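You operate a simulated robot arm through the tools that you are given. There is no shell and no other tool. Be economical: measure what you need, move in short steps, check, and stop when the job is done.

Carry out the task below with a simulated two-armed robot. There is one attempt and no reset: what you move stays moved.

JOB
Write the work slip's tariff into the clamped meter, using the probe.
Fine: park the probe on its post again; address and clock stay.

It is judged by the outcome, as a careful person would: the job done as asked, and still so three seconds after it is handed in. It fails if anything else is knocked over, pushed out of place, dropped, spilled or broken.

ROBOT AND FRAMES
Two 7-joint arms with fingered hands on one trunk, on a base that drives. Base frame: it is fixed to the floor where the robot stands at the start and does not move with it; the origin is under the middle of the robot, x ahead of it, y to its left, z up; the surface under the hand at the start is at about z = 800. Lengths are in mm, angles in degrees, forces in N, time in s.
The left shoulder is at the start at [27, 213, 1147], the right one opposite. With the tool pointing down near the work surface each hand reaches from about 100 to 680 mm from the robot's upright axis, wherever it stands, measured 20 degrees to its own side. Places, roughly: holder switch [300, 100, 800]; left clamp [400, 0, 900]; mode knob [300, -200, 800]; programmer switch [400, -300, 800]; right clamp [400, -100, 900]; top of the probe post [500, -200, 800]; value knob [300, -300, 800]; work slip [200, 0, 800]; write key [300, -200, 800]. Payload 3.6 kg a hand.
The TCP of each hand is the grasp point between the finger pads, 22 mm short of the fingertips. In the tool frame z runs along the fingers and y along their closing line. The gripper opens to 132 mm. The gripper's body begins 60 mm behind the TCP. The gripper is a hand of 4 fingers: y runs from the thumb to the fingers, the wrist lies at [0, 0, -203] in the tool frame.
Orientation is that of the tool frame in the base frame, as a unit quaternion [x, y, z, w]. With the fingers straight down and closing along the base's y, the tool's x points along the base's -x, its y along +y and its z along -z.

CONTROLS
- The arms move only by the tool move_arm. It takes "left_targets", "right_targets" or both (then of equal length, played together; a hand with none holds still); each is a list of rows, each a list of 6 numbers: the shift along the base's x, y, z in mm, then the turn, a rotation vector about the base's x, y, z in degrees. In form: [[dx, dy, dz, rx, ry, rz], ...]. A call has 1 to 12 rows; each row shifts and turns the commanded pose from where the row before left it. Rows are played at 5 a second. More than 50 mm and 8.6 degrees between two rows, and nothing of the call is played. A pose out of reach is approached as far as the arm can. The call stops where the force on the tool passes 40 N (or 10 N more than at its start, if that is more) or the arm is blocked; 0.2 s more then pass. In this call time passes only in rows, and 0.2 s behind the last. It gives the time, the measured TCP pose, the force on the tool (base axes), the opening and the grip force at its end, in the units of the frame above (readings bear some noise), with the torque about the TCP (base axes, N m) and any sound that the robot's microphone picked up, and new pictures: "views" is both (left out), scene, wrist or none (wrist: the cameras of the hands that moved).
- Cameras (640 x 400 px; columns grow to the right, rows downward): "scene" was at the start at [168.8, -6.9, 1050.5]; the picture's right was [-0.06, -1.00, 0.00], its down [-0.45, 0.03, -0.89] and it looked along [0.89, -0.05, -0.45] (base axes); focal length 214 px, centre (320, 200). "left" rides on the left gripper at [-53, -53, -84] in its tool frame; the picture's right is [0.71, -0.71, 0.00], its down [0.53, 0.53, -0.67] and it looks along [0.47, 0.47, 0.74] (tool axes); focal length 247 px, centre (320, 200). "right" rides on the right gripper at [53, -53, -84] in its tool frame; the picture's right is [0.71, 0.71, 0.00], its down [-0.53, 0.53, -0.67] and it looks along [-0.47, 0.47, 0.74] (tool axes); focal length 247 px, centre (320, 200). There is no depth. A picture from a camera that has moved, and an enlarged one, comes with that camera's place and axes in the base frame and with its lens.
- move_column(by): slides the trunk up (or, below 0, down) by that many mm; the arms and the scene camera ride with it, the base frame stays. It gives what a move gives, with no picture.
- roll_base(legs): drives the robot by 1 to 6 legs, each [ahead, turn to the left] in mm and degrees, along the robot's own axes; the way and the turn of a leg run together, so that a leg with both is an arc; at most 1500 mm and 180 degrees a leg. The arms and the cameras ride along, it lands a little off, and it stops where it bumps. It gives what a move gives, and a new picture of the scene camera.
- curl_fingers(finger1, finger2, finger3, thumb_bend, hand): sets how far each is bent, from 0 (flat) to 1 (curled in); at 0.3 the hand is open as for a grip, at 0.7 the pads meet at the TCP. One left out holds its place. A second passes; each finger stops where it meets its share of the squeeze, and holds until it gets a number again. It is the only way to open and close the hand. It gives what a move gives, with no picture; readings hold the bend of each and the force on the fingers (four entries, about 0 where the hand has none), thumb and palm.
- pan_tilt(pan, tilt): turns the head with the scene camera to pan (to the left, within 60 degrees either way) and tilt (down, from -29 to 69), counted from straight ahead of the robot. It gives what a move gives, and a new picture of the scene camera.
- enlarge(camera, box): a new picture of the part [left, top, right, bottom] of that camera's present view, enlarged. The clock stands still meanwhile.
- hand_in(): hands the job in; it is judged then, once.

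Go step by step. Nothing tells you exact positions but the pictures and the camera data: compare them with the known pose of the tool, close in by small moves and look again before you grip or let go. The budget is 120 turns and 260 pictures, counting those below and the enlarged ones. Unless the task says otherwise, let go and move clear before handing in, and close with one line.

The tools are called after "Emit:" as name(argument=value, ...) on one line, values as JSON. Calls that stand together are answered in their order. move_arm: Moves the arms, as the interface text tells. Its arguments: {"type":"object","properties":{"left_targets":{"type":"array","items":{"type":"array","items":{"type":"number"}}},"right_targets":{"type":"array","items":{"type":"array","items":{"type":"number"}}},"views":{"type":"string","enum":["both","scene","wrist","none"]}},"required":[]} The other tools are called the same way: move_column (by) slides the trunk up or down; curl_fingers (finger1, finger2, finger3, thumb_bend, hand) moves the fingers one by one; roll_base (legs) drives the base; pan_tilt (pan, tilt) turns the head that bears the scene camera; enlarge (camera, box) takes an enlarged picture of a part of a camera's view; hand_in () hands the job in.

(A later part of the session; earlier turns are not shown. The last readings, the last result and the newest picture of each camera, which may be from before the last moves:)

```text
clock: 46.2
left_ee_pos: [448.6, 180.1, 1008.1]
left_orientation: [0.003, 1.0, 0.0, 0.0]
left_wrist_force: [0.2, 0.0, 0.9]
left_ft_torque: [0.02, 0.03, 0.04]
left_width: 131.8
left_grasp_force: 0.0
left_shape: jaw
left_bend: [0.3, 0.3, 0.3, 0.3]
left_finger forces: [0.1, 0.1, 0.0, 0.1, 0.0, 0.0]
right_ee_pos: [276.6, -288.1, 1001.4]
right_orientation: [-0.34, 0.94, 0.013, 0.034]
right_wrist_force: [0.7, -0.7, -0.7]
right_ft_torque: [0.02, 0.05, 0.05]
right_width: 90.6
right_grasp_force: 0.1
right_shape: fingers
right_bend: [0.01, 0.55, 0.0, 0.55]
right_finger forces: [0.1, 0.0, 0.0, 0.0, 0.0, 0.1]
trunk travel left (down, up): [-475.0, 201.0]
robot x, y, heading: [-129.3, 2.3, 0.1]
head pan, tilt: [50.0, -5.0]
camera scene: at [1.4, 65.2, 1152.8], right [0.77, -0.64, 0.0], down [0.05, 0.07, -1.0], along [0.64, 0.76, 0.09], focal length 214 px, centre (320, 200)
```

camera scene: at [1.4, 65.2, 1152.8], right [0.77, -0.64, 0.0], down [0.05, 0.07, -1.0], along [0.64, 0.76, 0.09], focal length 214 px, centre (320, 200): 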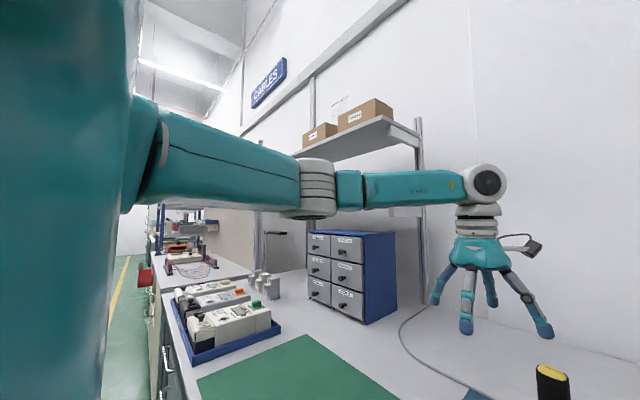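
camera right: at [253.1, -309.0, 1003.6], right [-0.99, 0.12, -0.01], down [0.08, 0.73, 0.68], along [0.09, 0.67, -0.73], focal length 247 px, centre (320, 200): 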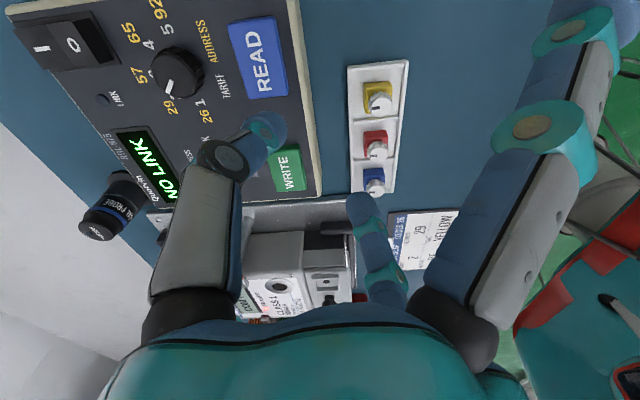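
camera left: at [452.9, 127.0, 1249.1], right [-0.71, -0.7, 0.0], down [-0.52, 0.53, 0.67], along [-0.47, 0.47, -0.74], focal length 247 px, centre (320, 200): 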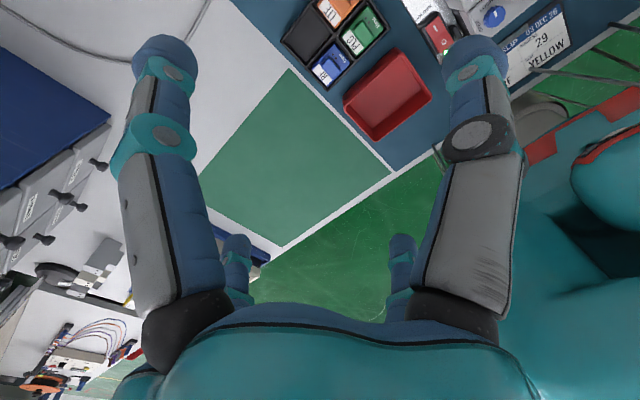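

The left arm is in a healthy posture and reaches freely. I'll turn the robot right about 40° so the bench lies to its left front, and use the left arm for the job.

Emit:
move_arm(left_targets=[[-30, 0, 40, 0, 0, 0], [-30, 0, 40, 0, 0, 0], [-20, 0, 20, 0, 0, 0]], right_targets=[[-20, -20, 20, 0, 0, 0], [-20, -20, 20, 0, 0, 0], [-20, -20, 10, 0, 0, 0]], views="none")

Emit:
roll_base(legs=[[0, -40]])

Emit:
pan_tilt(pan=10, tilt=40)

```text
clock: 47.0
left_ee_pos: [364.6, 179.2, 1106.4]
left_orientation: [0.002, 1.0, 0.0, 0.0]
left_wrist_force: [-0.1, -0.4, 0.2]
left_ft_torque: [0.01, -0.03, 0.01]
left_width: 132.0
left_grasp_force: 0.1
left_shape: jaw
left_bend: [0.3, 0.3, 0.3, 0.3]
left_finger forces: [0.0, 0.1, 0.1, 0.0, 0.1, 0.0]
right_ee_pos: [213.7, -348.7, 1048.6]
right_orientation: [-0.342, 0.939, 0.014, 0.034]
right_wrist_force: [-0.4, 0.0, 0.4]
right_ft_torque: [0.03, -0.01, 0.01]
right_width: 90.5
right_grasp_force: 0.1
right_shape: fingers
right_bend: [0.01, 0.55, 0.0, 0.55]
right_finger forces: [0.0, 0.0, 0.1, 0.0, 0.0, 0.1]
trunk travel left (down, up): [-475.0, 201.0]
robot x, y, heading: [-131.2, -0.6, -0.1]
head pan, tilt: [50.0, -5.0]
```

```text
clock: 49.3
left_ee_pos: [368.7, -172.0, 1103.9]
left_orientation: [0.333, 0.943, 0.0, 0.0]
left_wrist_force: [0.4, -0.2, 0.0]
left_ft_torque: [-0.02, -0.02, -0.02]
left_width: 132.0
left_grasp_force: 0.2
left_shape: jaw
left_bend: [0.3, 0.3, 0.3, 0.3]
left_finger forces: [0.0, 0.0, 0.0, 0.1, 0.1, 0.1]
right_ee_pos: [-80.3, -490.0, 1047.4]
right_orientation: [-0.01, 0.999, 0.002, 0.035]
right_wrist_force: [-0.3, 0.5, -0.1]
right_ft_torque: [0.0, 0.02, -0.02]
right_width: 90.3
right_grasp_force: 0.0
right_shape: fingers
right_bend: [0.0, 0.55, 0.0, 0.55]
right_finger forces: [0.0, 0.0, 0.0, 0.0, 0.1, 0.0]
trunk travel left (down, up): [-475.0, 201.0]
robot x, y, heading: [-117.0, 21.1, -38.6]
head pan, tilt: [50.0, -5.0]
camera scene: at [31.0, -9.2, 1152.8], right [0.2, -0.98, 0.0], down [0.08, 0.02, -1.0], along [0.98, 0.2, 0.09], focal length 214 px, centre (320, 200)
```

scene: 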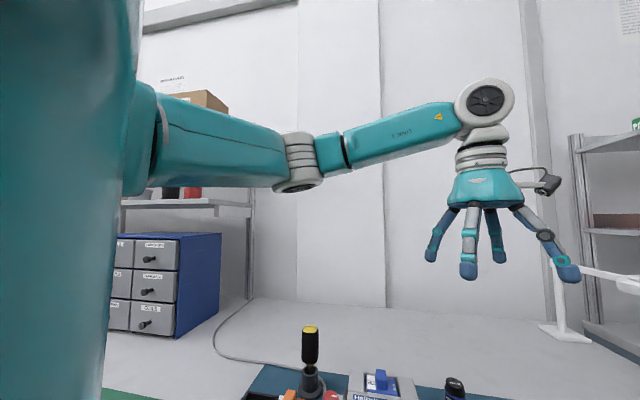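

```text
clock: 50.4
left_ee_pos: [369.3, -171.4, 1105.7]
left_orientation: [0.334, 0.942, -0.001, 0.0]
left_wrist_force: [0.1, -0.6, 0.0]
left_ft_torque: [-0.04, -0.01, 0.0]
left_width: 132.0
left_grasp_force: 0.1
left_shape: jaw
left_bend: [0.3, 0.3, 0.3, 0.3]
left_finger forces: [0.0, 0.0, 0.0, 0.0, 0.1, 0.1]
right_ee_pos: [-80.5, -490.4, 1048.7]
right_orientation: [-0.01, 0.999, 0.002, 0.035]
right_wrist_force: [-1.7, -0.1, -0.6]
right_ft_torque: [-0.03, -0.02, 0.0]
right_width: 90.6
right_grasp_force: 0.1
right_shape: fingers
right_bend: [0.0, 0.55, 0.0, 0.55]
right_finger forces: [0.0, 0.0, 0.0, 0.0, 0.0, 0.0]
trunk travel left (down, up): [-475.0, 201.0]
robot x, y, heading: [-114.2, 24.6, -38.6]
head pan, tilt: [10.0, 40.0]
camera scene: at [19.4, -66.7, 1081.5], right [-0.48, -0.88, 0.0], down [-0.56, 0.31, -0.77], along [0.67, -0.37, -0.64], focal length 214 px, centre (320, 200)
```

scene: 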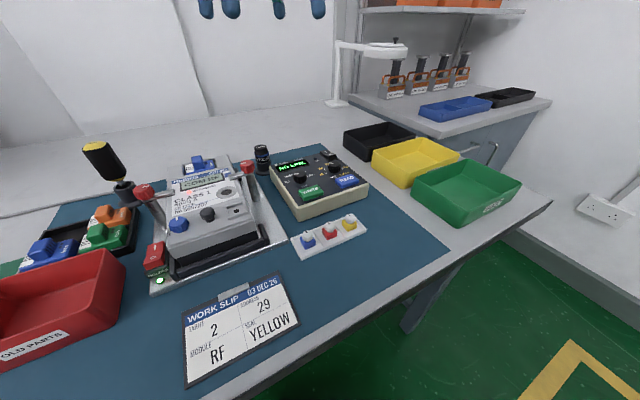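

Great layout. I'll shape the left hand and bring it above the mode knob with yaw about -10.

Emit:
curl_fingers(hand="left", finger1=0, finger2=0.56, finger3=0, thumb_bend=0.56)

Emit:
move_arm(left_targets=[[-7, -6, -40, 0, 0, 7.15], [-7, -6, -40, 0, 0, 7.15], [-7, -6, -40, 0, 0, 7.15], [-6, -7, -40, 0, 0, 7.15], [0, 0, -30, 0, 0, 0]], views="both")

Emit:
enlarge(camera="left", box=[240, 100, 400, 220])

```text
clock: 51.4
left_ee_pos: [369.2, -172.6, 1105.9]
left_orientation: [0.334, 0.943, -0.001, -0.001]
left_wrist_force: [0.3, 0.6, 0.2]
left_ft_torque: [0.01, -0.02, 0.03]
left_width: 89.9
left_grasp_force: 0.2
left_shape: fingers
left_bend: [0.01, 0.56, 0.01, 0.56]
left_finger forces: [0.0, 0.0, 0.0, 0.0, 0.0, 0.0]
right_ee_pos: [-81.2, -489.4, 1048.3]
right_orientation: [-0.01, 0.999, 0.003, 0.035]
right_wrist_force: [-0.9, 0.1, 0.4]
right_ft_torque: [-0.03, 0.02, 0.04]
right_width: 90.6
right_grasp_force: 0.0
right_shape: fingers
right_bend: [0.0, 0.55, 0.0, 0.55]
right_finger forces: [0.0, 0.0, 0.1, 0.0, 0.0, 0.0]
trunk travel left (down, up): [-475.0, 201.0]
robot x, y, heading: [-112.3, 21.6, -38.7]
head pan, tilt: [10.0, 40.0]
```

```text
clock: 52.6
left_ee_pos: [342.9, -198.2, 913.8]
left_orientation: [0.09, 0.996, -0.001, -0.001]
left_wrist_force: [0.2, -0.1, 0.2]
left_ft_torque: [0.02, 0.0, 0.01]
left_width: 90.1
left_grasp_force: 0.1
left_shape: fingers
left_bend: [0.01, 0.56, 0.01, 0.56]
left_finger forces: [0.0, 0.0, 0.0, 0.0, 0.1, 0.0]
right_ee_pos: [-81.0, -489.4, 1049.1]
right_orientation: [-0.011, 0.999, 0.002, 0.035]
right_wrist_force: [0.4, 1.0, -0.8]
right_ft_torque: [-0.04, 0.0, 0.0]
right_width: 90.5
right_grasp_force: 0.0
right_shape: fingers
right_bend: [0.0, 0.55, 0.0, 0.55]
right_finger forces: [0.1, 0.1, 0.1, 0.0, 0.0, 0.1]
trunk travel left (down, up): [-475.0, 201.0]
robot x, y, heading: [-120.0, 23.4, -38.7]
head pan, tilt: [10.0, 40.0]
camera scene: at [19.5, -66.8, 1081.4], right [-0.48, -0.88, 0.0], down [-0.57, 0.31, -0.77], along [0.67, -0.37, -0.64], focal length 214 px, centre (320, 200)
camera left: at [386.1, -260.3, 998.1], right [-0.82, -0.57, 0.0], down [-0.42, 0.61, 0.67], along [-0.38, 0.55, -0.74], focal length 247 px, centre (320, 200)
```

scene: 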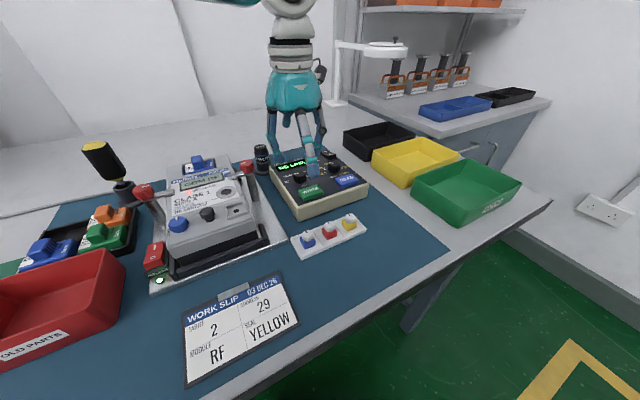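
left: 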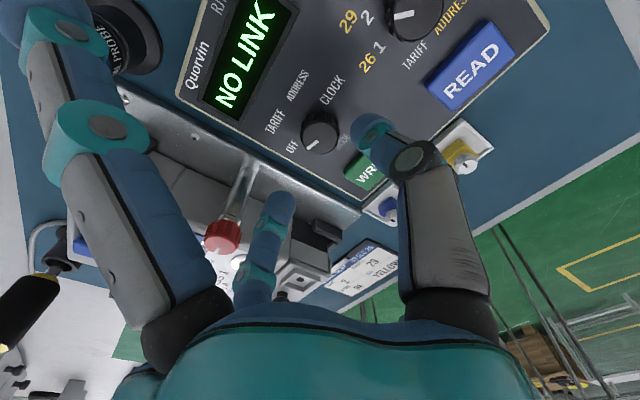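

```text
3.33 times, centred on (320, 160) of left
camera zoom: at [386.1, -260.3, 998.1], right [-0.82, -0.57, 0.0], down [-0.42, 0.61, 0.67], along [-0.38, 0.55, -0.74], focal length 823 px, centre (320, 333)
```

zoom: 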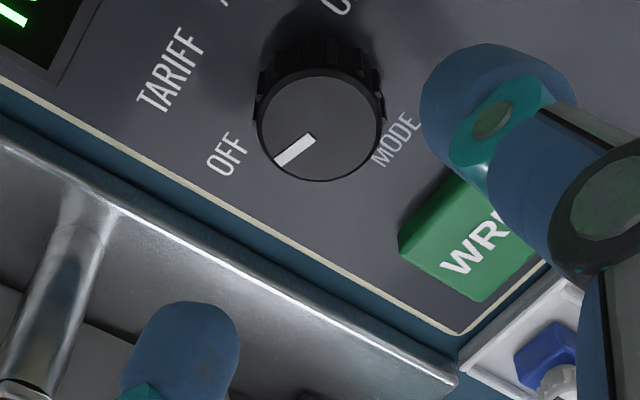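

Mode mark is at OFF (about 160°) and TARIFF is at about 115°, so it needs about 46° clockwise. I'll grip it now.

Emit:
curl_fingers(hand="left", finger1=1, finger3=1)

Emit:
move_arm(left_targets=[[0, 0, -30, 0, 0, 0], [0, 0, -13, 0, 0, 0]], views="none")

Emit:
curl_fingers(hand="left", finger2=0.72, thumb_bend=0.72)

Emit:
enlarge(camera="scene", box=[240, 100, 400, 220])

```text
clock: 53.6
left_ee_pos: [344.0, -199.2, 915.8]
left_orientation: [0.09, 0.996, 0.0, 0.0]
left_wrist_force: [-0.6, -0.1, -0.3]
left_ft_torque: [-0.04, -0.02, 0.01]
left_width: 17.9
left_grasp_force: 0.1
left_shape: fingers
left_bend: [0.81, 0.56, 0.81, 0.56]
left_finger forces: [0.0, 0.0, 0.1, 0.0, 0.0, 0.0]
right_ee_pos: [-81.0, -489.6, 1047.9]
right_orientation: [-0.01, 0.999, 0.002, 0.036]
right_wrist_force: [-0.2, 0.1, -0.5]
right_ft_torque: [-0.01, 0.01, -0.01]
right_width: 90.5
right_grasp_force: 0.1
right_shape: fingers
right_bend: [0.0, 0.55, 0.0, 0.55]
right_finger forces: [0.0, 0.1, 0.1, 0.0, 0.0, 0.1]
trunk travel left (down, up): [-475.0, 201.0]
robot x, y, heading: [-115.7, 19.3, -38.5]
head pan, tilt: [10.0, 40.0]
```

```text
clock: 54.2
left_ee_pos: [342.2, -198.2, 871.4]
left_orientation: [0.091, 0.996, 0.0, 0.0]
left_wrist_force: [0.1, 0.2, 0.6]
left_ft_torque: [0.01, 0.01, -0.02]
left_width: 22.9
left_grasp_force: 0.1
left_shape: fingers
left_bend: [0.92, 0.56, 0.93, 0.56]
left_finger forces: [0.0, 0.0, 0.0, 0.1, 0.0, 0.1]
right_ee_pos: [-80.3, -489.4, 1048.2]
right_orientation: [-0.011, 0.999, 0.003, 0.036]
right_wrist_force: [0.5, -0.2, -0.2]
right_ft_torque: [-0.03, 0.01, -0.01]
right_width: 90.4
right_grasp_force: 0.1
right_shape: fingers
right_bend: [0.0, 0.55, 0.0, 0.55]
right_finger forces: [0.1, 0.1, 0.0, 0.0, 0.0, 0.1]
trunk travel left (down, up): [-475.0, 201.0]
robot x, y, heading: [-116.5, 25.3, -38.4]
head pan, tilt: [10.0, 40.0]
```

```text
clock: 55.2
left_ee_pos: [342.1, -197.0, 871.9]
left_orientation: [0.091, 0.996, 0.0, -0.001]
left_wrist_force: [-0.4, -2.8, -1.3]
left_ft_torque: [-0.06, -0.01, -0.04]
left_width: 14.4
left_grasp_force: 7.0
left_shape: fingers
left_bend: [0.96, 0.64, 0.96, 0.65]
left_finger forces: [0.0, 5.8, 0.0, 0.0, 8.9, 0.0]
right_ee_pos: [-80.4, -490.2, 1049.0]
right_orientation: [-0.011, 0.999, 0.002, 0.034]
right_wrist_force: [0.4, 1.0, -0.7]
right_ft_torque: [0.01, -0.01, 0.0]
right_width: 90.8
right_grasp_force: 0.0
right_shape: fingers
right_bend: [0.0, 0.55, 0.0, 0.55]
right_finger forces: [0.0, 0.0, 0.0, 0.0, 0.0, 0.0]
trunk travel left (down, up): [-475.0, 201.0]
robot x, y, heading: [-120.9, 21.2, -38.7]
head pan, tilt: [10.0, 40.0]
```

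```text
3.33 times, centred on (320, 160) of scene
camera zoom: at [19.5, -67.3, 1081.4], right [-0.48, -0.88, 0.0], down [-0.56, 0.31, -0.77], along [0.67, -0.37, -0.64], focal length 715 px, centre (320, 333)
```

zoom: 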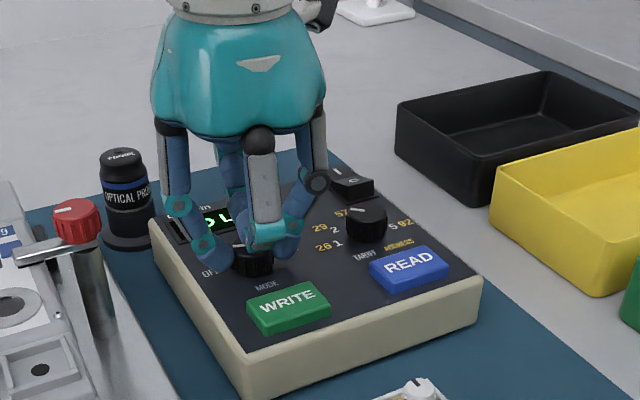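

Gripped. I'll turn it 46° clockwise, release, lift and check.

Emit:
move_arm(left_targets=[[0, 0, 0, 0, 0, -7.7], [0, 0, 0, 0, 0, -7.7], [0, 0, 0, 0, 0, -7.7], [0, 0, 0, 0, 0, -7.7], [0, 0, 0, 0, 0, -7.7], [0, 0, 0, 0, 0, -7.7]], views="none")

Emit:
curl_fingers(hand="left", finger2=0.55, thumb_bend=0.55)

Emit:
move_arm(left_targets=[[0, 0, 30, 0, 0, 0], [0, 0, 35, 0, 0, 0]], views="none")

Emit:
curl_fingers(hand="left", finger1=0, finger3=0)

Emit:
enlarge(camera="left", box=[240, 60, 440, 210])

```text
clock: 56.6
left_ee_pos: [342.6, -196.8, 872.2]
left_orientation: [0.476, 0.88, 0.0, -0.002]
left_wrist_force: [1.0, -1.0, -4.8]
left_ft_torque: [-0.07, -0.01, -0.01]
left_width: 14.3
left_grasp_force: 7.0
left_shape: fingers
left_bend: [0.96, 0.64, 0.96, 0.65]
left_finger forces: [0.1, 6.2, 0.1, 0.0, 7.1, 0.1]
right_ee_pos: [-79.8, -489.3, 1048.2]
right_orientation: [-0.01, 0.999, 0.002, 0.035]
right_wrist_force: [0.3, 0.7, 1.3]
right_ft_torque: [-0.01, 0.0, 0.02]
right_width: 90.8
right_grasp_force: 0.0
right_shape: fingers
right_bend: [0.0, 0.55, 0.0, 0.55]
right_finger forces: [0.0, 0.0, 0.1, 0.1, 0.0, 0.0]
trunk travel left (down, up): [-475.0, 201.0]
robot x, y, heading: [-114.2, 21.8, -38.4]
head pan, tilt: [10.0, 40.0]
```

```text
clock: 57.6
left_ee_pos: [342.6, -195.8, 871.9]
left_orientation: [0.474, 0.88, 0.0, 0.0]
left_wrist_force: [0.5, 0.1, 0.2]
left_ft_torque: [0.02, -0.01, 0.0]
left_width: 26.0
left_grasp_force: 0.0
left_shape: fingers
left_bend: [0.96, 0.55, 0.96, 0.55]
left_finger forces: [0.1, 0.1, 0.0, 0.0, 0.1, 0.1]
right_ee_pos: [-80.5, -490.6, 1048.7]
right_orientation: [-0.01, 0.999, 0.003, 0.036]
right_wrist_force: [-0.6, 0.3, -0.3]
right_ft_torque: [0.0, 0.0, 0.04]
right_width: 90.5
right_grasp_force: 0.1
right_shape: fingers
right_bend: [0.0, 0.55, 0.0, 0.55]
right_finger forces: [0.2, 0.0, 0.0, 0.0, 0.0, 0.0]
trunk travel left (down, up): [-475.0, 201.0]
robot x, y, heading: [-117.3, 21.9, -38.8]
head pan, tilt: [10.0, 40.0]
```

```text
clock: 58.2
left_ee_pos: [343.4, -196.7, 937.4]
left_orientation: [0.475, 0.88, 0.0, 0.0]
left_wrist_force: [0.0, -0.1, 0.7]
left_ft_torque: [0.01, 0.01, 0.03]
left_width: 26.3
left_grasp_force: 0.0
left_shape: fingers
left_bend: [0.96, 0.55, 0.96, 0.55]
left_finger forces: [0.0, 0.0, 0.0, 0.0, 0.1, 0.0]
right_ee_pos: [-81.0, -489.9, 1048.4]
right_orientation: [-0.01, 0.999, 0.002, 0.036]
right_wrist_force: [0.6, 0.8, -0.1]
right_ft_torque: [-0.01, -0.01, -0.03]
right_width: 90.5
right_grasp_force: 0.1
right_shape: fingers
right_bend: [0.0, 0.55, 0.0, 0.55]
right_finger forces: [0.0, 0.0, 0.1, 0.1, 0.0, 0.1]
trunk travel left (down, up): [-475.0, 201.0]
robot x, y, heading: [-116.8, 19.7, -38.8]
head pan, tilt: [10.0, 40.0]
```

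```text
clock: 59.2
left_ee_pos: [344.2, -196.9, 937.6]
left_orientation: [0.474, 0.881, 0.0, 0.001]
left_wrist_force: [0.4, 0.0, 0.0]
left_ft_torque: [-0.01, 0.02, -0.01]
left_width: 90.5
left_grasp_force: 0.1
left_shape: fingers
left_bend: [0.01, 0.55, 0.01, 0.55]
left_finger forces: [0.0, 0.1, 0.0, 0.0, 0.0, 0.0]
right_ee_pos: [-80.5, -489.5, 1048.8]
right_orientation: [-0.01, 0.999, 0.003, 0.036]
right_wrist_force: [0.7, 0.2, -0.4]
right_ft_torque: [0.03, -0.02, 0.01]
right_width: 90.6
right_grasp_force: 0.0
right_shape: fingers
right_bend: [0.0, 0.55, 0.0, 0.55]
right_finger forces: [0.0, 0.1, 0.0, 0.1, 0.0, 0.0]
trunk travel left (down, up): [-475.0, 201.0]
robot x, y, heading: [-118.0, 25.3, -38.5]
head pan, tilt: [10.0, 40.0]
```

```text
2.67 times, centred on (340, 135) of left
camera zoom: at [328.3, -270.7, 1021.2], right [-0.98, 0.2, 0.0], down [0.15, 0.73, 0.67], along [0.13, 0.65, -0.74], focal length 659 px, centre (267, 373)
```

zoom: 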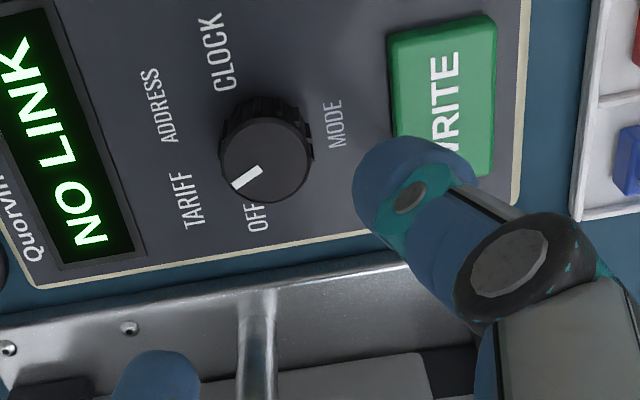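

Mode mark is at about 110°, on TARIFF. Next I bring the left hand above the probe and look closely.

Emit:
move_arm(left_targets=[[36, 7, 10, 0, 0, 4.5], [36, 7, 10, 0, 0, 4.5], [37, 7, 10, 0, 0, 4.5], [37, 6, 0, 0, 0, 4.5]], views="both")

Emit:
enlarge(camera="left", box=[240, 80, 420, 220])

Emit:
enlarge(camera="scene", box=[150, 120, 300, 250])

```text
clock: 60.2
left_ee_pos: [490.8, -171.3, 967.3]
left_orientation: [0.33, 0.944, 0.0, 0.0]
left_wrist_force: [-0.5, 0.5, 0.4]
left_ft_torque: [0.01, 0.0, -0.01]
left_width: 90.1
left_grasp_force: 0.0
left_shape: fingers
left_bend: [0.01, 0.55, 0.01, 0.55]
left_finger forces: [0.0, 0.0, 0.0, 0.0, 0.1, 0.1]
right_ee_pos: [-79.7, -490.2, 1048.3]
right_orientation: [-0.01, 0.999, 0.003, 0.036]
right_wrist_force: [-0.1, 0.5, 0.8]
right_ft_torque: [-0.01, -0.03, 0.01]
right_width: 90.4
right_grasp_force: 0.0
right_shape: fingers
right_bend: [0.0, 0.55, 0.0, 0.55]
right_finger forces: [0.1, 0.1, 0.0, 0.0, 0.1, 0.0]
trunk travel left (down, up): [-475.0, 201.0]
robot x, y, heading: [-113.5, 25.9, -38.6]
head pan, tilt: [10.0, 40.0]
camera scene: at [19.7, -67.1, 1081.3], right [-0.48, -0.88, 0.0], down [-0.57, 0.31, -0.77], along [0.67, -0.37, -0.64], focal length 214 px, centre (320, 200)
camera left: at [498.7, -246.2, 1049.7], right [-0.99, -0.11, 0.0], down [-0.08, 0.74, 0.67], along [-0.08, 0.66, -0.74], focal length 247 px, centre (320, 200)
```

scene: 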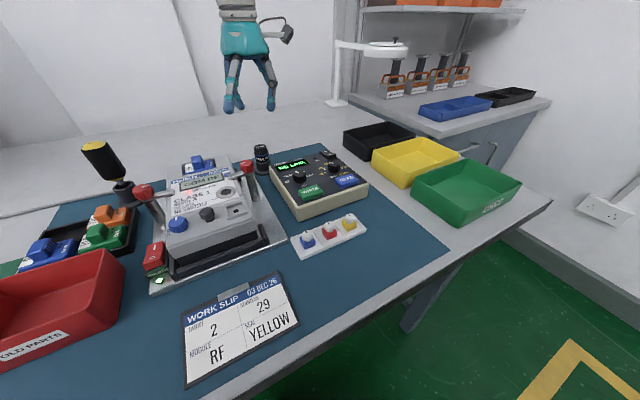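
left: 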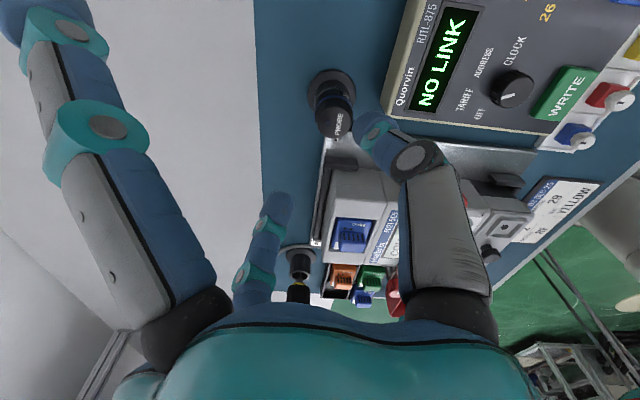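

```text
2.86 times, centred on (330, 150) of left
camera zoom: at [498.7, -246.2, 1049.7], right [-0.99, -0.11, 0.0], down [-0.08, 0.74, 0.67], along [-0.08, 0.66, -0.74], focal length 706 px, centre (291, 343)
```

zoom: 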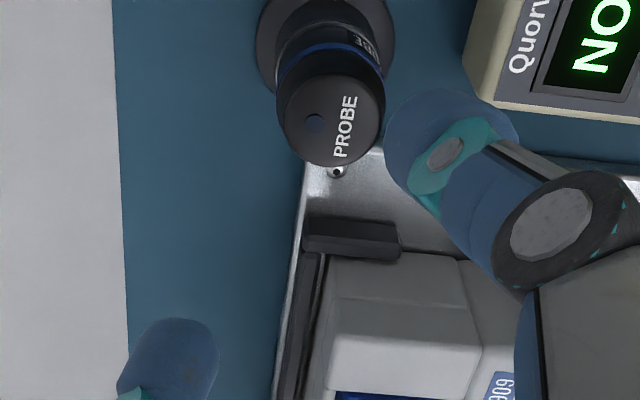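

```text
3.08 times, centred on (225, 185) of scene
camera zoom: at [19.7, -67.1, 1081.3], right [-0.48, -0.88, 0.0], down [-0.57, 0.31, -0.77], along [0.67, -0.37, -0.64], focal length 660 px, centre (612, 246)
```

zoom: 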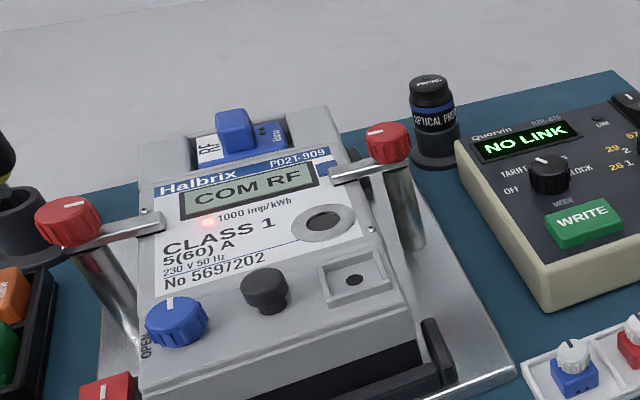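

Probe top centre triangulates to (477,-165,865), about 29 mm across. I'll open all fingers moderately and come down above it.

Emit:
curl_fingers(hand="left", finger1=0.45, finger2=0.45, finger3=0.45, thumb_bend=0.45)

Emit:
move_arm(left_targets=[[-13.5, 6, -30, 0, 0, 0], [0, 0, -35, 0, 0, 0]], views="wrist")

Emit:
enlarge(camera="left", box=[200, 80, 440, 260])

Emit:
enlarge(camera="scene", box=[200, 60, 340, 200])

```text
clock: 61.2
left_ee_pos: [488.6, -171.6, 966.4]
left_orientation: [0.331, 0.944, 0.0, 0.0]
left_wrist_force: [-0.6, 0.2, -0.1]
left_ft_torque: [0.02, 0.02, -0.03]
left_width: 53.1
left_grasp_force: 0.1
left_shape: fingers
left_bend: [0.45, 0.45, 0.45, 0.45]
left_finger forces: [0.0, 0.0, 0.0, 0.0, 0.0, 0.0]
right_ee_pos: [-81.2, -490.6, 1048.8]
right_orientation: [-0.011, 0.999, 0.003, 0.036]
right_wrist_force: [-0.2, -0.4, 0.3]
right_ft_torque: [0.02, 0.01, -0.01]
right_width: 90.5
right_grasp_force: 0.1
right_shape: fingers
right_bend: [0.0, 0.55, 0.0, 0.55]
right_finger forces: [0.0, 0.0, 0.0, 0.1, 0.0, 0.0]
trunk travel left (down, up): [-475.0, 201.0]
robot x, y, heading: [-118.0, 23.6, -38.8]
head pan, tilt: [10.0, 40.0]
```

```text
clock: 61.8
left_ee_pos: [478.0, -163.7, 902.3]
left_orientation: [0.33, 0.944, -0.001, -0.001]
left_wrist_force: [0.0, -0.1, -0.6]
left_ft_torque: [0.02, -0.02, -0.05]
left_width: 52.7
left_grasp_force: 0.1
left_shape: fingers
left_bend: [0.45, 0.45, 0.45, 0.45]
left_finger forces: [0.0, 0.0, 0.0, 0.1, 0.1, 0.1]
right_ee_pos: [-81.4, -490.8, 1049.1]
right_orientation: [-0.01, 0.999, 0.003, 0.035]
right_wrist_force: [-0.4, 0.0, -0.4]
right_ft_torque: [0.01, 0.0, -0.02]
right_width: 90.4
right_grasp_force: 0.0
right_shape: fingers
right_bend: [0.0, 0.55, 0.0, 0.55]
right_finger forces: [0.0, 0.1, 0.0, 0.2, 0.1, 0.0]
trunk travel left (down, up): [-475.0, 201.0]
robot x, y, heading: [-116.0, 26.1, -38.7]
head pan, tilt: [10.0, 40.0]
camera left: at [486.6, -239.4, 985.6], right [-0.99, -0.11, 0.0], down [-0.08, 0.74, 0.67], along [-0.07, 0.66, -0.74], focal length 247 px, centre (320, 200)
```

left: 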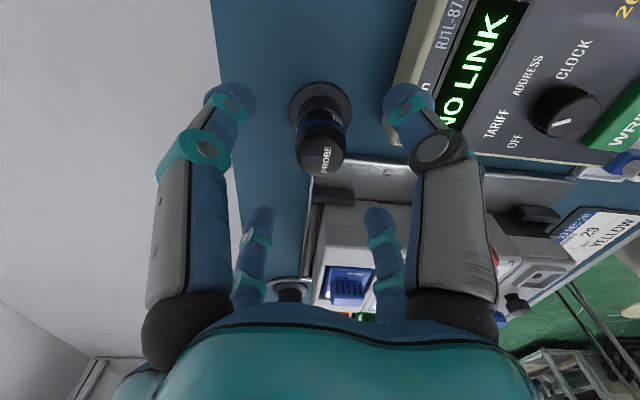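

```text
2.22 times, centred on (320, 170) of left
camera zoom: at [486.6, -239.4, 985.6], right [-0.99, -0.11, 0.0], down [-0.08, 0.74, 0.67], along [-0.07, 0.66, -0.74], focal length 549 px, centre (320, 267)
```

zoom: 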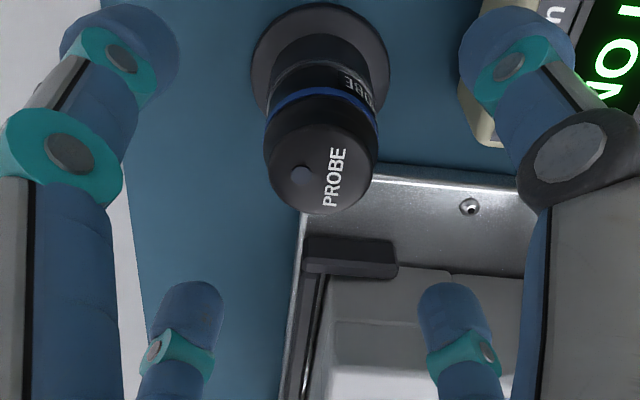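

```text
2.86 times, centred on (270, 130) of scene
camera zoom: at [19.7, -67.2, 1081.3], right [-0.48, -0.88, 0.0], down [-0.57, 0.31, -0.77], along [0.67, -0.37, -0.64], focal length 613 px, centre (463, 400)
```

zoom: 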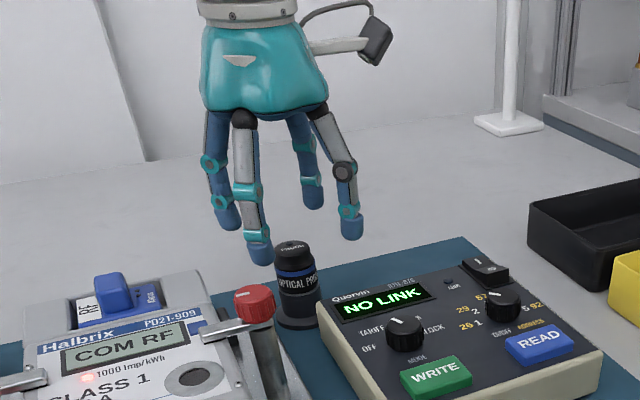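

Emit:
curl_fingers(hand="left", finger1=0.52, finger2=0.52, finger3=0.52, thumb_bend=0.52)

Emit:
move_arm(left_targets=[[0.5, -1.8, -25, 0, 0, 0], [0, 0, -20, 0, 0, 0], [0, 0, -11, 0, 0, 0]], views="none")

Emit:
enlarge(camera="scene", box=[200, 80, 320, 200])

```text
clock: 62.8
left_ee_pos: [477.4, -165.0, 902.0]
left_orientation: [0.33, 0.944, 0.0, 0.0]
left_wrist_force: [-1.3, -0.3, -0.2]
left_ft_torque: [-0.03, 0.01, -0.03]
left_width: 36.2
left_grasp_force: 0.1
left_shape: fingers
left_bend: [0.52, 0.52, 0.52, 0.52]
left_finger forces: [0.0, 0.0, 0.1, 0.0, 0.1, 0.0]
right_ee_pos: [-79.5, -489.5, 1049.3]
right_orientation: [-0.01, 0.999, 0.002, 0.036]
right_wrist_force: [0.2, 0.5, -0.5]
right_ft_torque: [-0.01, 0.02, -0.04]
right_width: 90.7
right_grasp_force: 0.0
right_shape: fingers
right_bend: [0.0, 0.55, 0.0, 0.55]
right_finger forces: [0.0, 0.0, 0.1, 0.0, 0.0, 0.1]
trunk travel left (down, up): [-475.0, 201.0]
robot x, y, heading: [-116.1, 25.1, -38.6]
head pan, tilt: [10.0, 40.0]
```

```text
clock: 63.6
left_ee_pos: [477.2, -165.9, 845.5]
left_orientation: [0.33, 0.944, 0.0, 0.0]
left_wrist_force: [-0.6, 0.0, -0.9]
left_ft_torque: [0.0, -0.03, -0.01]
left_width: 36.6
left_grasp_force: 0.1
left_shape: fingers
left_bend: [0.52, 0.52, 0.52, 0.52]
left_finger forces: [0.0, 0.1, 0.0, 0.0, 0.0, 0.1]
right_ee_pos: [-81.1, -490.3, 1048.4]
right_orientation: [-0.01, 0.999, 0.002, 0.035]
right_wrist_force: [0.0, -0.2, 0.4]
right_ft_torque: [-0.02, -0.01, 0.04]
right_width: 90.7
right_grasp_force: 0.0
right_shape: fingers
right_bend: [0.0, 0.55, 0.0, 0.55]
right_finger forces: [0.0, 0.1, 0.1, 0.1, 0.1, 0.0]
trunk travel left (down, up): [-475.0, 201.0]
robot x, y, heading: [-116.9, 24.6, -38.6]
head pan, tilt: [10.0, 40.0]
```

```text
3.33 times, centred on (260, 140) of scene
camera zoom: at [19.5, -67.0, 1081.4], right [-0.48, -0.88, 0.0], down [-0.56, 0.31, -0.77], along [0.67, -0.37, -0.64], focal length 715 px, centre (520, 400)
```

zoom: 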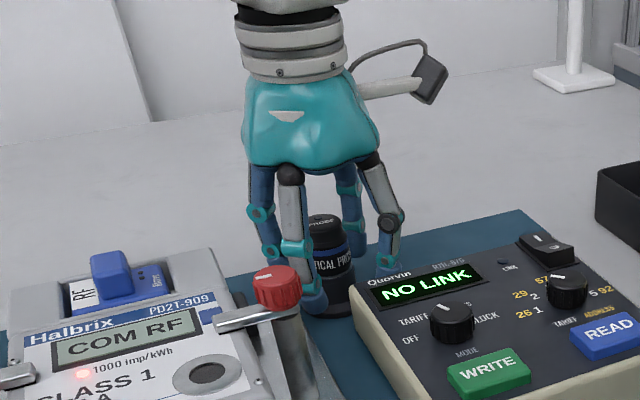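

Centred around the probe. I'll close the four fingers.

Emit:
curl_fingers(hand="left", finger1=0.75, finger2=0.75, finger3=0.75, thumb_bend=0.75)

Emit:
move_arm(left_targets=[[0, 0, 15, 0, 0, 0]], views="none")

Emit:
enlarge(camera="scene", box=[200, 80, 320, 200])

```text
clock: 64.6
left_ee_pos: [476.5, -165.3, 846.3]
left_orientation: [0.331, 0.944, 0.0, -0.001]
left_wrist_force: [-1.9, 0.7, -4.2]
left_ft_torque: [0.04, -0.02, -0.02]
left_width: 10.3
left_grasp_force: 19.4
left_shape: fingers
left_bend: [0.62, 0.59, 0.61, 0.65]
left_finger forces: [8.0, 10.3, 8.7, 0.0, 11.6, 0.0]
right_ee_pos: [-81.1, -490.2, 1049.0]
right_orientation: [-0.011, 0.999, 0.002, 0.035]
right_wrist_force: [-0.4, -0.4, 0.3]
right_ft_torque: [0.05, 0.01, 0.04]
right_width: 90.5
right_grasp_force: 0.1
right_shape: fingers
right_bend: [0.0, 0.55, 0.0, 0.55]
right_finger forces: [0.1, 0.1, 0.0, 0.1, 0.0, 0.1]
trunk travel left (down, up): [-475.0, 201.0]
robot x, y, heading: [-113.2, 22.1, -38.5]
head pan, tilt: [10.0, 40.0]
```

```text
clock: 65.0
left_ee_pos: [476.5, -164.3, 863.5]
left_orientation: [0.331, 0.944, 0.0, 0.002]
left_wrist_force: [-0.3, 0.7, -1.5]
left_ft_torque: [-0.02, -0.01, 0.01]
left_width: 6.3
left_grasp_force: 17.1
left_shape: fingers
left_bend: [0.63, 0.59, 0.62, 0.68]
left_finger forces: [7.6, 10.1, 7.2, 0.0, 9.5, 0.0]
right_ee_pos: [-82.7, -488.5, 1049.6]
right_orientation: [-0.01, 0.999, 0.001, 0.036]
right_wrist_force: [0.0, -1.0, 0.5]
right_ft_torque: [-0.02, -0.02, -0.02]
right_width: 90.6
right_grasp_force: 0.1
right_shape: fingers
right_bend: [0.0, 0.55, 0.0, 0.55]
right_finger forces: [0.1, 0.1, 0.1, 0.0, 0.1, 0.1]
trunk travel left (down, up): [-475.0, 201.0]
robot x, y, heading: [-115.0, 23.2, -38.5]
head pan, tilt: [10.0, 40.0]
```

```text
3.33 times, centred on (260, 140) of scene
camera zoom: at [17.9, -66.0, 1081.9], right [-0.48, -0.88, 0.0], down [-0.56, 0.31, -0.77], along [0.67, -0.37, -0.64], focal length 715 px, centre (520, 400)
```

zoom: 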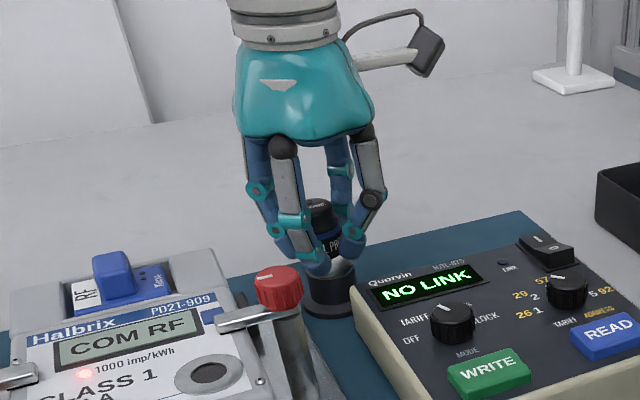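

Emit:
move_arm(left_targets=[[0, 0, 40, 0, 0, 0], [0, 0, 30, 0, 0, 0]], views="wrist")

Emit:
enlarge(camera="scene", box=[200, 60, 320, 180])

Emit:
enlarge(camera="left", box=[200, 60, 440, 260])

```text
clock: 65.6
left_ee_pos: [477.2, -165.7, 929.5]
left_orientation: [0.331, 0.944, 0.0, 0.0]
left_wrist_force: [0.2, -0.2, -1.0]
left_ft_torque: [0.01, 0.04, 0.03]
left_width: 6.1
left_grasp_force: 17.1
left_shape: fingers
left_bend: [0.63, 0.59, 0.62, 0.68]
left_finger forces: [7.5, 10.2, 7.1, 0.0, 9.3, 0.0]
right_ee_pos: [-79.9, -489.5, 1048.5]
right_orientation: [-0.009, 0.999, 0.002, 0.036]
right_wrist_force: [0.3, 0.4, -0.9]
right_ft_torque: [-0.01, -0.01, -0.03]
right_width: 90.6
right_grasp_force: 0.1
right_shape: fingers
right_bend: [0.0, 0.55, 0.0, 0.55]
right_finger forces: [0.0, 0.1, 0.1, 0.0, 0.0, 0.0]
trunk travel left (down, up): [-475.0, 201.0]
robot x, y, heading: [-115.9, 20.3, -38.6]
head pan, tilt: [10.0, 40.0]
camera left: at [485.6, -240.5, 1014.0], right [-0.99, -0.11, 0.0], down [-0.08, 0.74, 0.67], along [-0.08, 0.66, -0.74], focal length 247 px, centre (320, 200)
```

left: 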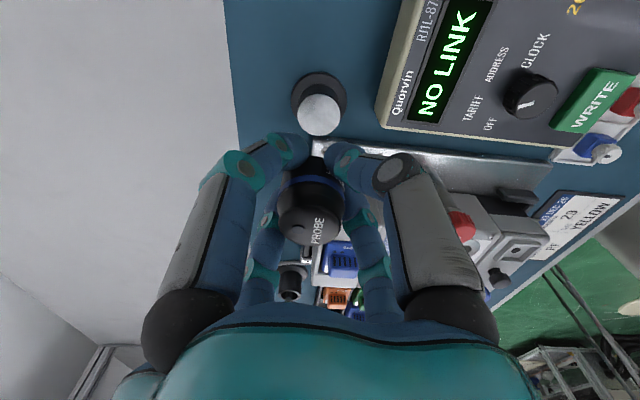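

```text
3.33 times, centred on (260, 120) of scene
camera zoom: at [19.4, -66.9, 1081.4], right [-0.48, -0.88, 0.0], down [-0.56, 0.31, -0.77], along [0.67, -0.37, -0.64], focal length 715 px, centre (520, 467)
```

zoom: 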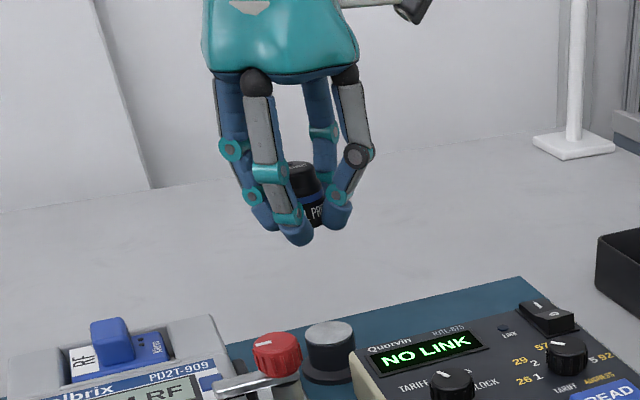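

```text
2.00 times, centred on (320, 160) of left
camera zoom: at [485.6, -240.5, 1014.0], right [-0.99, -0.11, 0.0], down [-0.08, 0.74, 0.67], along [-0.08, 0.66, -0.74], focal length 494 px, centre (320, 280)
```

zoom: 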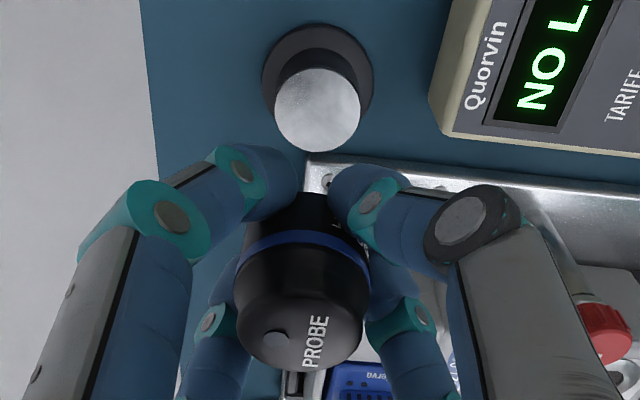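

The probe sits on a short magnetic post and my fingertips extend below its face, so it couldn't seat on the meter. I'll put it back and regrip 12 mm higher.

Emit:
move_arm(left_targets=[[0, 0, -40, 0, 0, 0], [0, 0, -30, 0, 0, 0], [0, 0, -8, 0, 0, 0], [0, 0, -4, 0, 0, 0]], views="none")

Emit:
enlarge(camera="scene", box=[200, 80, 320, 200])

```text
clock: 66.6
left_ee_pos: [475.3, -165.8, 852.4]
left_orientation: [0.331, 0.944, -0.001, 0.002]
left_wrist_force: [-0.7, 2.4, 19.3]
left_ft_torque: [0.24, 0.27, -0.05]
left_width: 5.9
left_grasp_force: 30.2
left_shape: fingers
left_bend: [0.63, 0.59, 0.61, 0.67]
left_finger forces: [8.9, 10.5, 28.0, 0.0, 13.4, 0.0]
right_ee_pos: [-82.4, -488.7, 1049.3]
right_orientation: [-0.01, 0.999, 0.001, 0.037]
right_wrist_force: [0.4, 0.2, -0.4]
right_ft_torque: [0.01, -0.01, -0.01]
right_width: 90.3
right_grasp_force: 0.0
right_shape: fingers
right_bend: [0.0, 0.55, 0.0, 0.55]
right_finger forces: [0.1, 0.0, 0.0, 0.1, 0.1, 0.0]
trunk travel left (down, up): [-475.0, 201.0]
robot x, y, heading: [-116.1, 22.2, -38.7]
head pan, tilt: [10.0, 40.0]
```

```text
3.33 times, centred on (260, 140) of scene
camera zoom: at [17.6, -65.9, 1082.0], right [-0.48, -0.88, 0.0], down [-0.56, 0.31, -0.77], along [0.67, -0.37, -0.64], focal length 715 px, centre (520, 400)
```

zoom: 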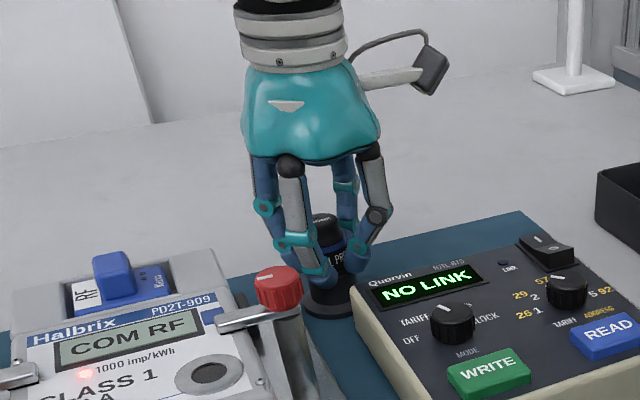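

Emit:
move_arm(left_targets=[[1, 0, 2, 0, 0, 0]], views="none")

Emit:
curl_fingers(hand="left", finger1=0.58, finger2=0.55, finger3=0.57, thumb_bend=0.61)

Emit:
curl_fingers(hand="left", finger1=0.5, finger2=0.5, finger3=0.5, thumb_bend=0.5)

Emit:
enlarge(camera="scene", box=[200, 80, 320, 200])

```text
clock: 67.0
left_ee_pos: [474.6, -167.5, 851.8]
left_orientation: [0.33, 0.944, -0.002, 0.002]
left_wrist_force: [-0.8, -0.2, 15.1]
left_ft_torque: [-0.02, 0.11, -0.01]
left_width: 5.9
left_grasp_force: 26.4
left_shape: fingers
left_bend: [0.63, 0.59, 0.62, 0.67]
left_finger forces: [9.3, 10.5, 12.2, 0.0, 20.3, 0.1]
right_ee_pos: [-82.2, -488.7, 1049.2]
right_orientation: [-0.011, 0.999, 0.001, 0.036]
right_wrist_force: [1.0, -0.4, -0.1]
right_ft_torque: [-0.01, 0.0, 0.01]
right_width: 90.7
right_grasp_force: 0.0
right_shape: fingers
right_bend: [0.0, 0.55, 0.0, 0.55]
right_finger forces: [0.1, 0.0, 0.1, 0.0, 0.0, 0.0]
trunk travel left (down, up): [-475.0, 201.0]
robot x, y, heading: [-120.3, 26.8, -38.7]
head pan, tilt: [10.0, 40.0]
```

```text
clock: 68.0
left_ee_pos: [475.4, -166.5, 851.0]
left_orientation: [0.331, 0.944, 0.0, 0.001]
left_wrist_force: [-0.9, 0.5, 14.3]
left_ft_torque: [-0.15, 0.07, 0.01]
left_width: 15.4
left_grasp_force: 7.0
left_shape: fingers
left_bend: [0.57, 0.55, 0.56, 0.64]
left_finger forces: [0.0, 0.1, 0.0, 0.0, 13.8, 0.1]
right_ee_pos: [-81.1, -489.4, 1048.5]
right_orientation: [-0.011, 0.999, 0.001, 0.035]
right_wrist_force: [0.2, 0.7, -0.4]
right_ft_torque: [0.03, 0.0, -0.02]
right_width: 90.6
right_grasp_force: 0.1
right_shape: fingers
right_bend: [0.0, 0.55, 0.0, 0.55]
right_finger forces: [0.0, 0.1, 0.1, 0.0, 0.0, 0.0]
trunk travel left (down, up): [-475.0, 201.0]
robot x, y, heading: [-119.3, 21.4, -38.7]
head pan, tilt: [10.0, 40.0]
```

```text
clock: 69.0
left_ee_pos: [476.3, -166.3, 851.1]
left_orientation: [0.33, 0.944, 0.0, 0.0]
left_wrist_force: [0.5, -0.5, -0.1]
left_ft_torque: [-0.01, -0.03, 0.01]
left_width: 40.5
left_grasp_force: 0.0
left_shape: fingers
left_bend: [0.5, 0.5, 0.5, 0.5]
left_finger forces: [0.0, 0.0, 0.1, 0.0, 0.0, 0.1]
right_ee_pos: [-80.4, -490.4, 1049.7]
right_orientation: [-0.011, 0.999, 0.002, 0.036]
right_wrist_force: [-0.3, -1.0, 0.0]
right_ft_torque: [-0.02, -0.02, 0.02]
right_width: 90.5
right_grasp_force: 0.0
right_shape: fingers
right_bend: [0.0, 0.55, 0.0, 0.55]
right_finger forces: [0.0, 0.1, 0.0, 0.0, 0.0, 0.2]
trunk travel left (down, up): [-475.0, 201.0]
robot x, y, heading: [-116.5, 22.3, -38.6]
head pan, tilt: [10.0, 40.0]
```

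```text
3.33 times, centred on (260, 140) of scene
camera zoom: at [19.4, -66.8, 1081.4], right [-0.48, -0.88, 0.0], down [-0.56, 0.31, -0.77], along [0.67, -0.37, -0.64], focal length 715 px, centre (520, 400)
```

zoom: 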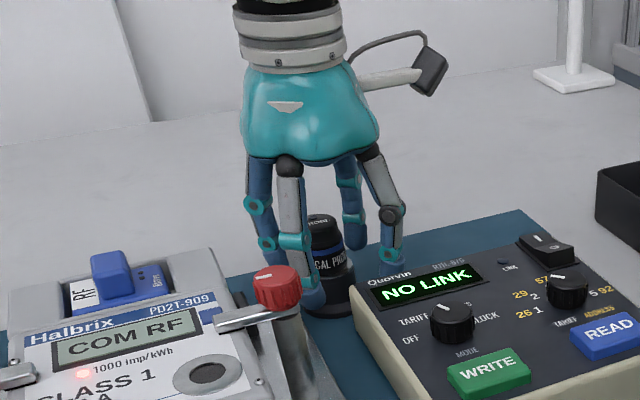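

The probe is back on the post. I'll lift to check its seating and the thumb side.

Emit:
move_arm(left_targets=[[0, 0, 40, 0, 0, 0]], views="none")

Emit:
enlarge(camera="left", box=[240, 80, 400, 220])

Emit:
enlarge(camera="scene", box=[220, 120, 300, 190])

```text
clock: 69.4
left_ee_pos: [476.0, -165.4, 891.2]
left_orientation: [0.331, 0.944, 0.0, 0.0]
left_wrist_force: [-0.4, -0.4, -0.1]
left_ft_torque: [0.02, -0.03, 0.01]
left_width: 40.6
left_grasp_force: 0.1
left_shape: fingers
left_bend: [0.5, 0.5, 0.5, 0.5]
left_finger forces: [0.0, 0.0, 0.0, 0.0, 0.0, 0.0]
right_ee_pos: [-79.9, -489.7, 1049.3]
right_orientation: [-0.011, 0.999, 0.002, 0.036]
right_wrist_force: [-0.6, -0.4, -0.7]
right_ft_torque: [0.0, 0.0, -0.02]
right_width: 90.6
right_grasp_force: 0.0
right_shape: fingers
right_bend: [0.0, 0.55, 0.0, 0.55]
right_finger forces: [0.0, 0.0, 0.1, 0.0, 0.0, 0.1]
trunk travel left (down, up): [-475.0, 201.0]
robot x, y, heading: [-114.0, 19.5, -38.4]
head pan, tilt: [10.0, 40.0]
```

```text
2.86 times, centred on (320, 150) of left
camera zoom: at [484.5, -240.1, 974.4], right [-0.99, -0.11, 0.0], down [-0.08, 0.74, 0.67], along [-0.07, 0.66, -0.74], focal length 706 px, centre (320, 343)
```

zoom: 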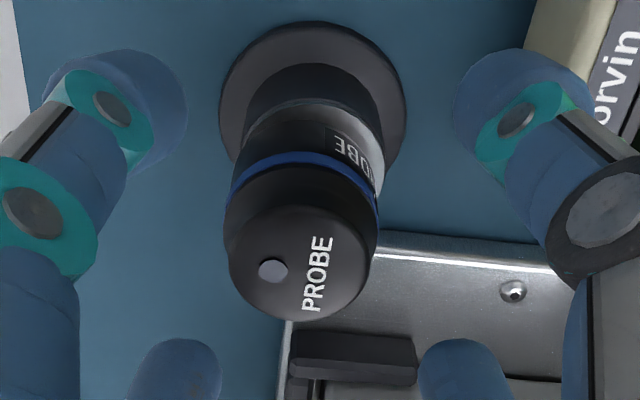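

```text
5.71 times, centred on (260, 155) of scene
camera zoom: at [18.9, -66.6, 1081.5], right [-0.48, -0.88, 0.0], down [-0.56, 0.31, -0.77], along [0.67, -0.37, -0.64], focal length 1226 px, centre (663, 457)
```

zoom: 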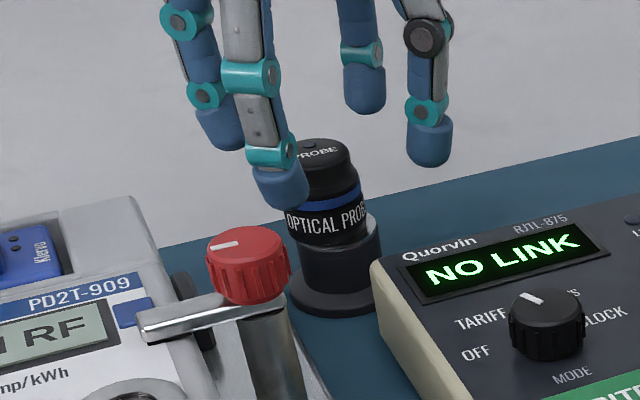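

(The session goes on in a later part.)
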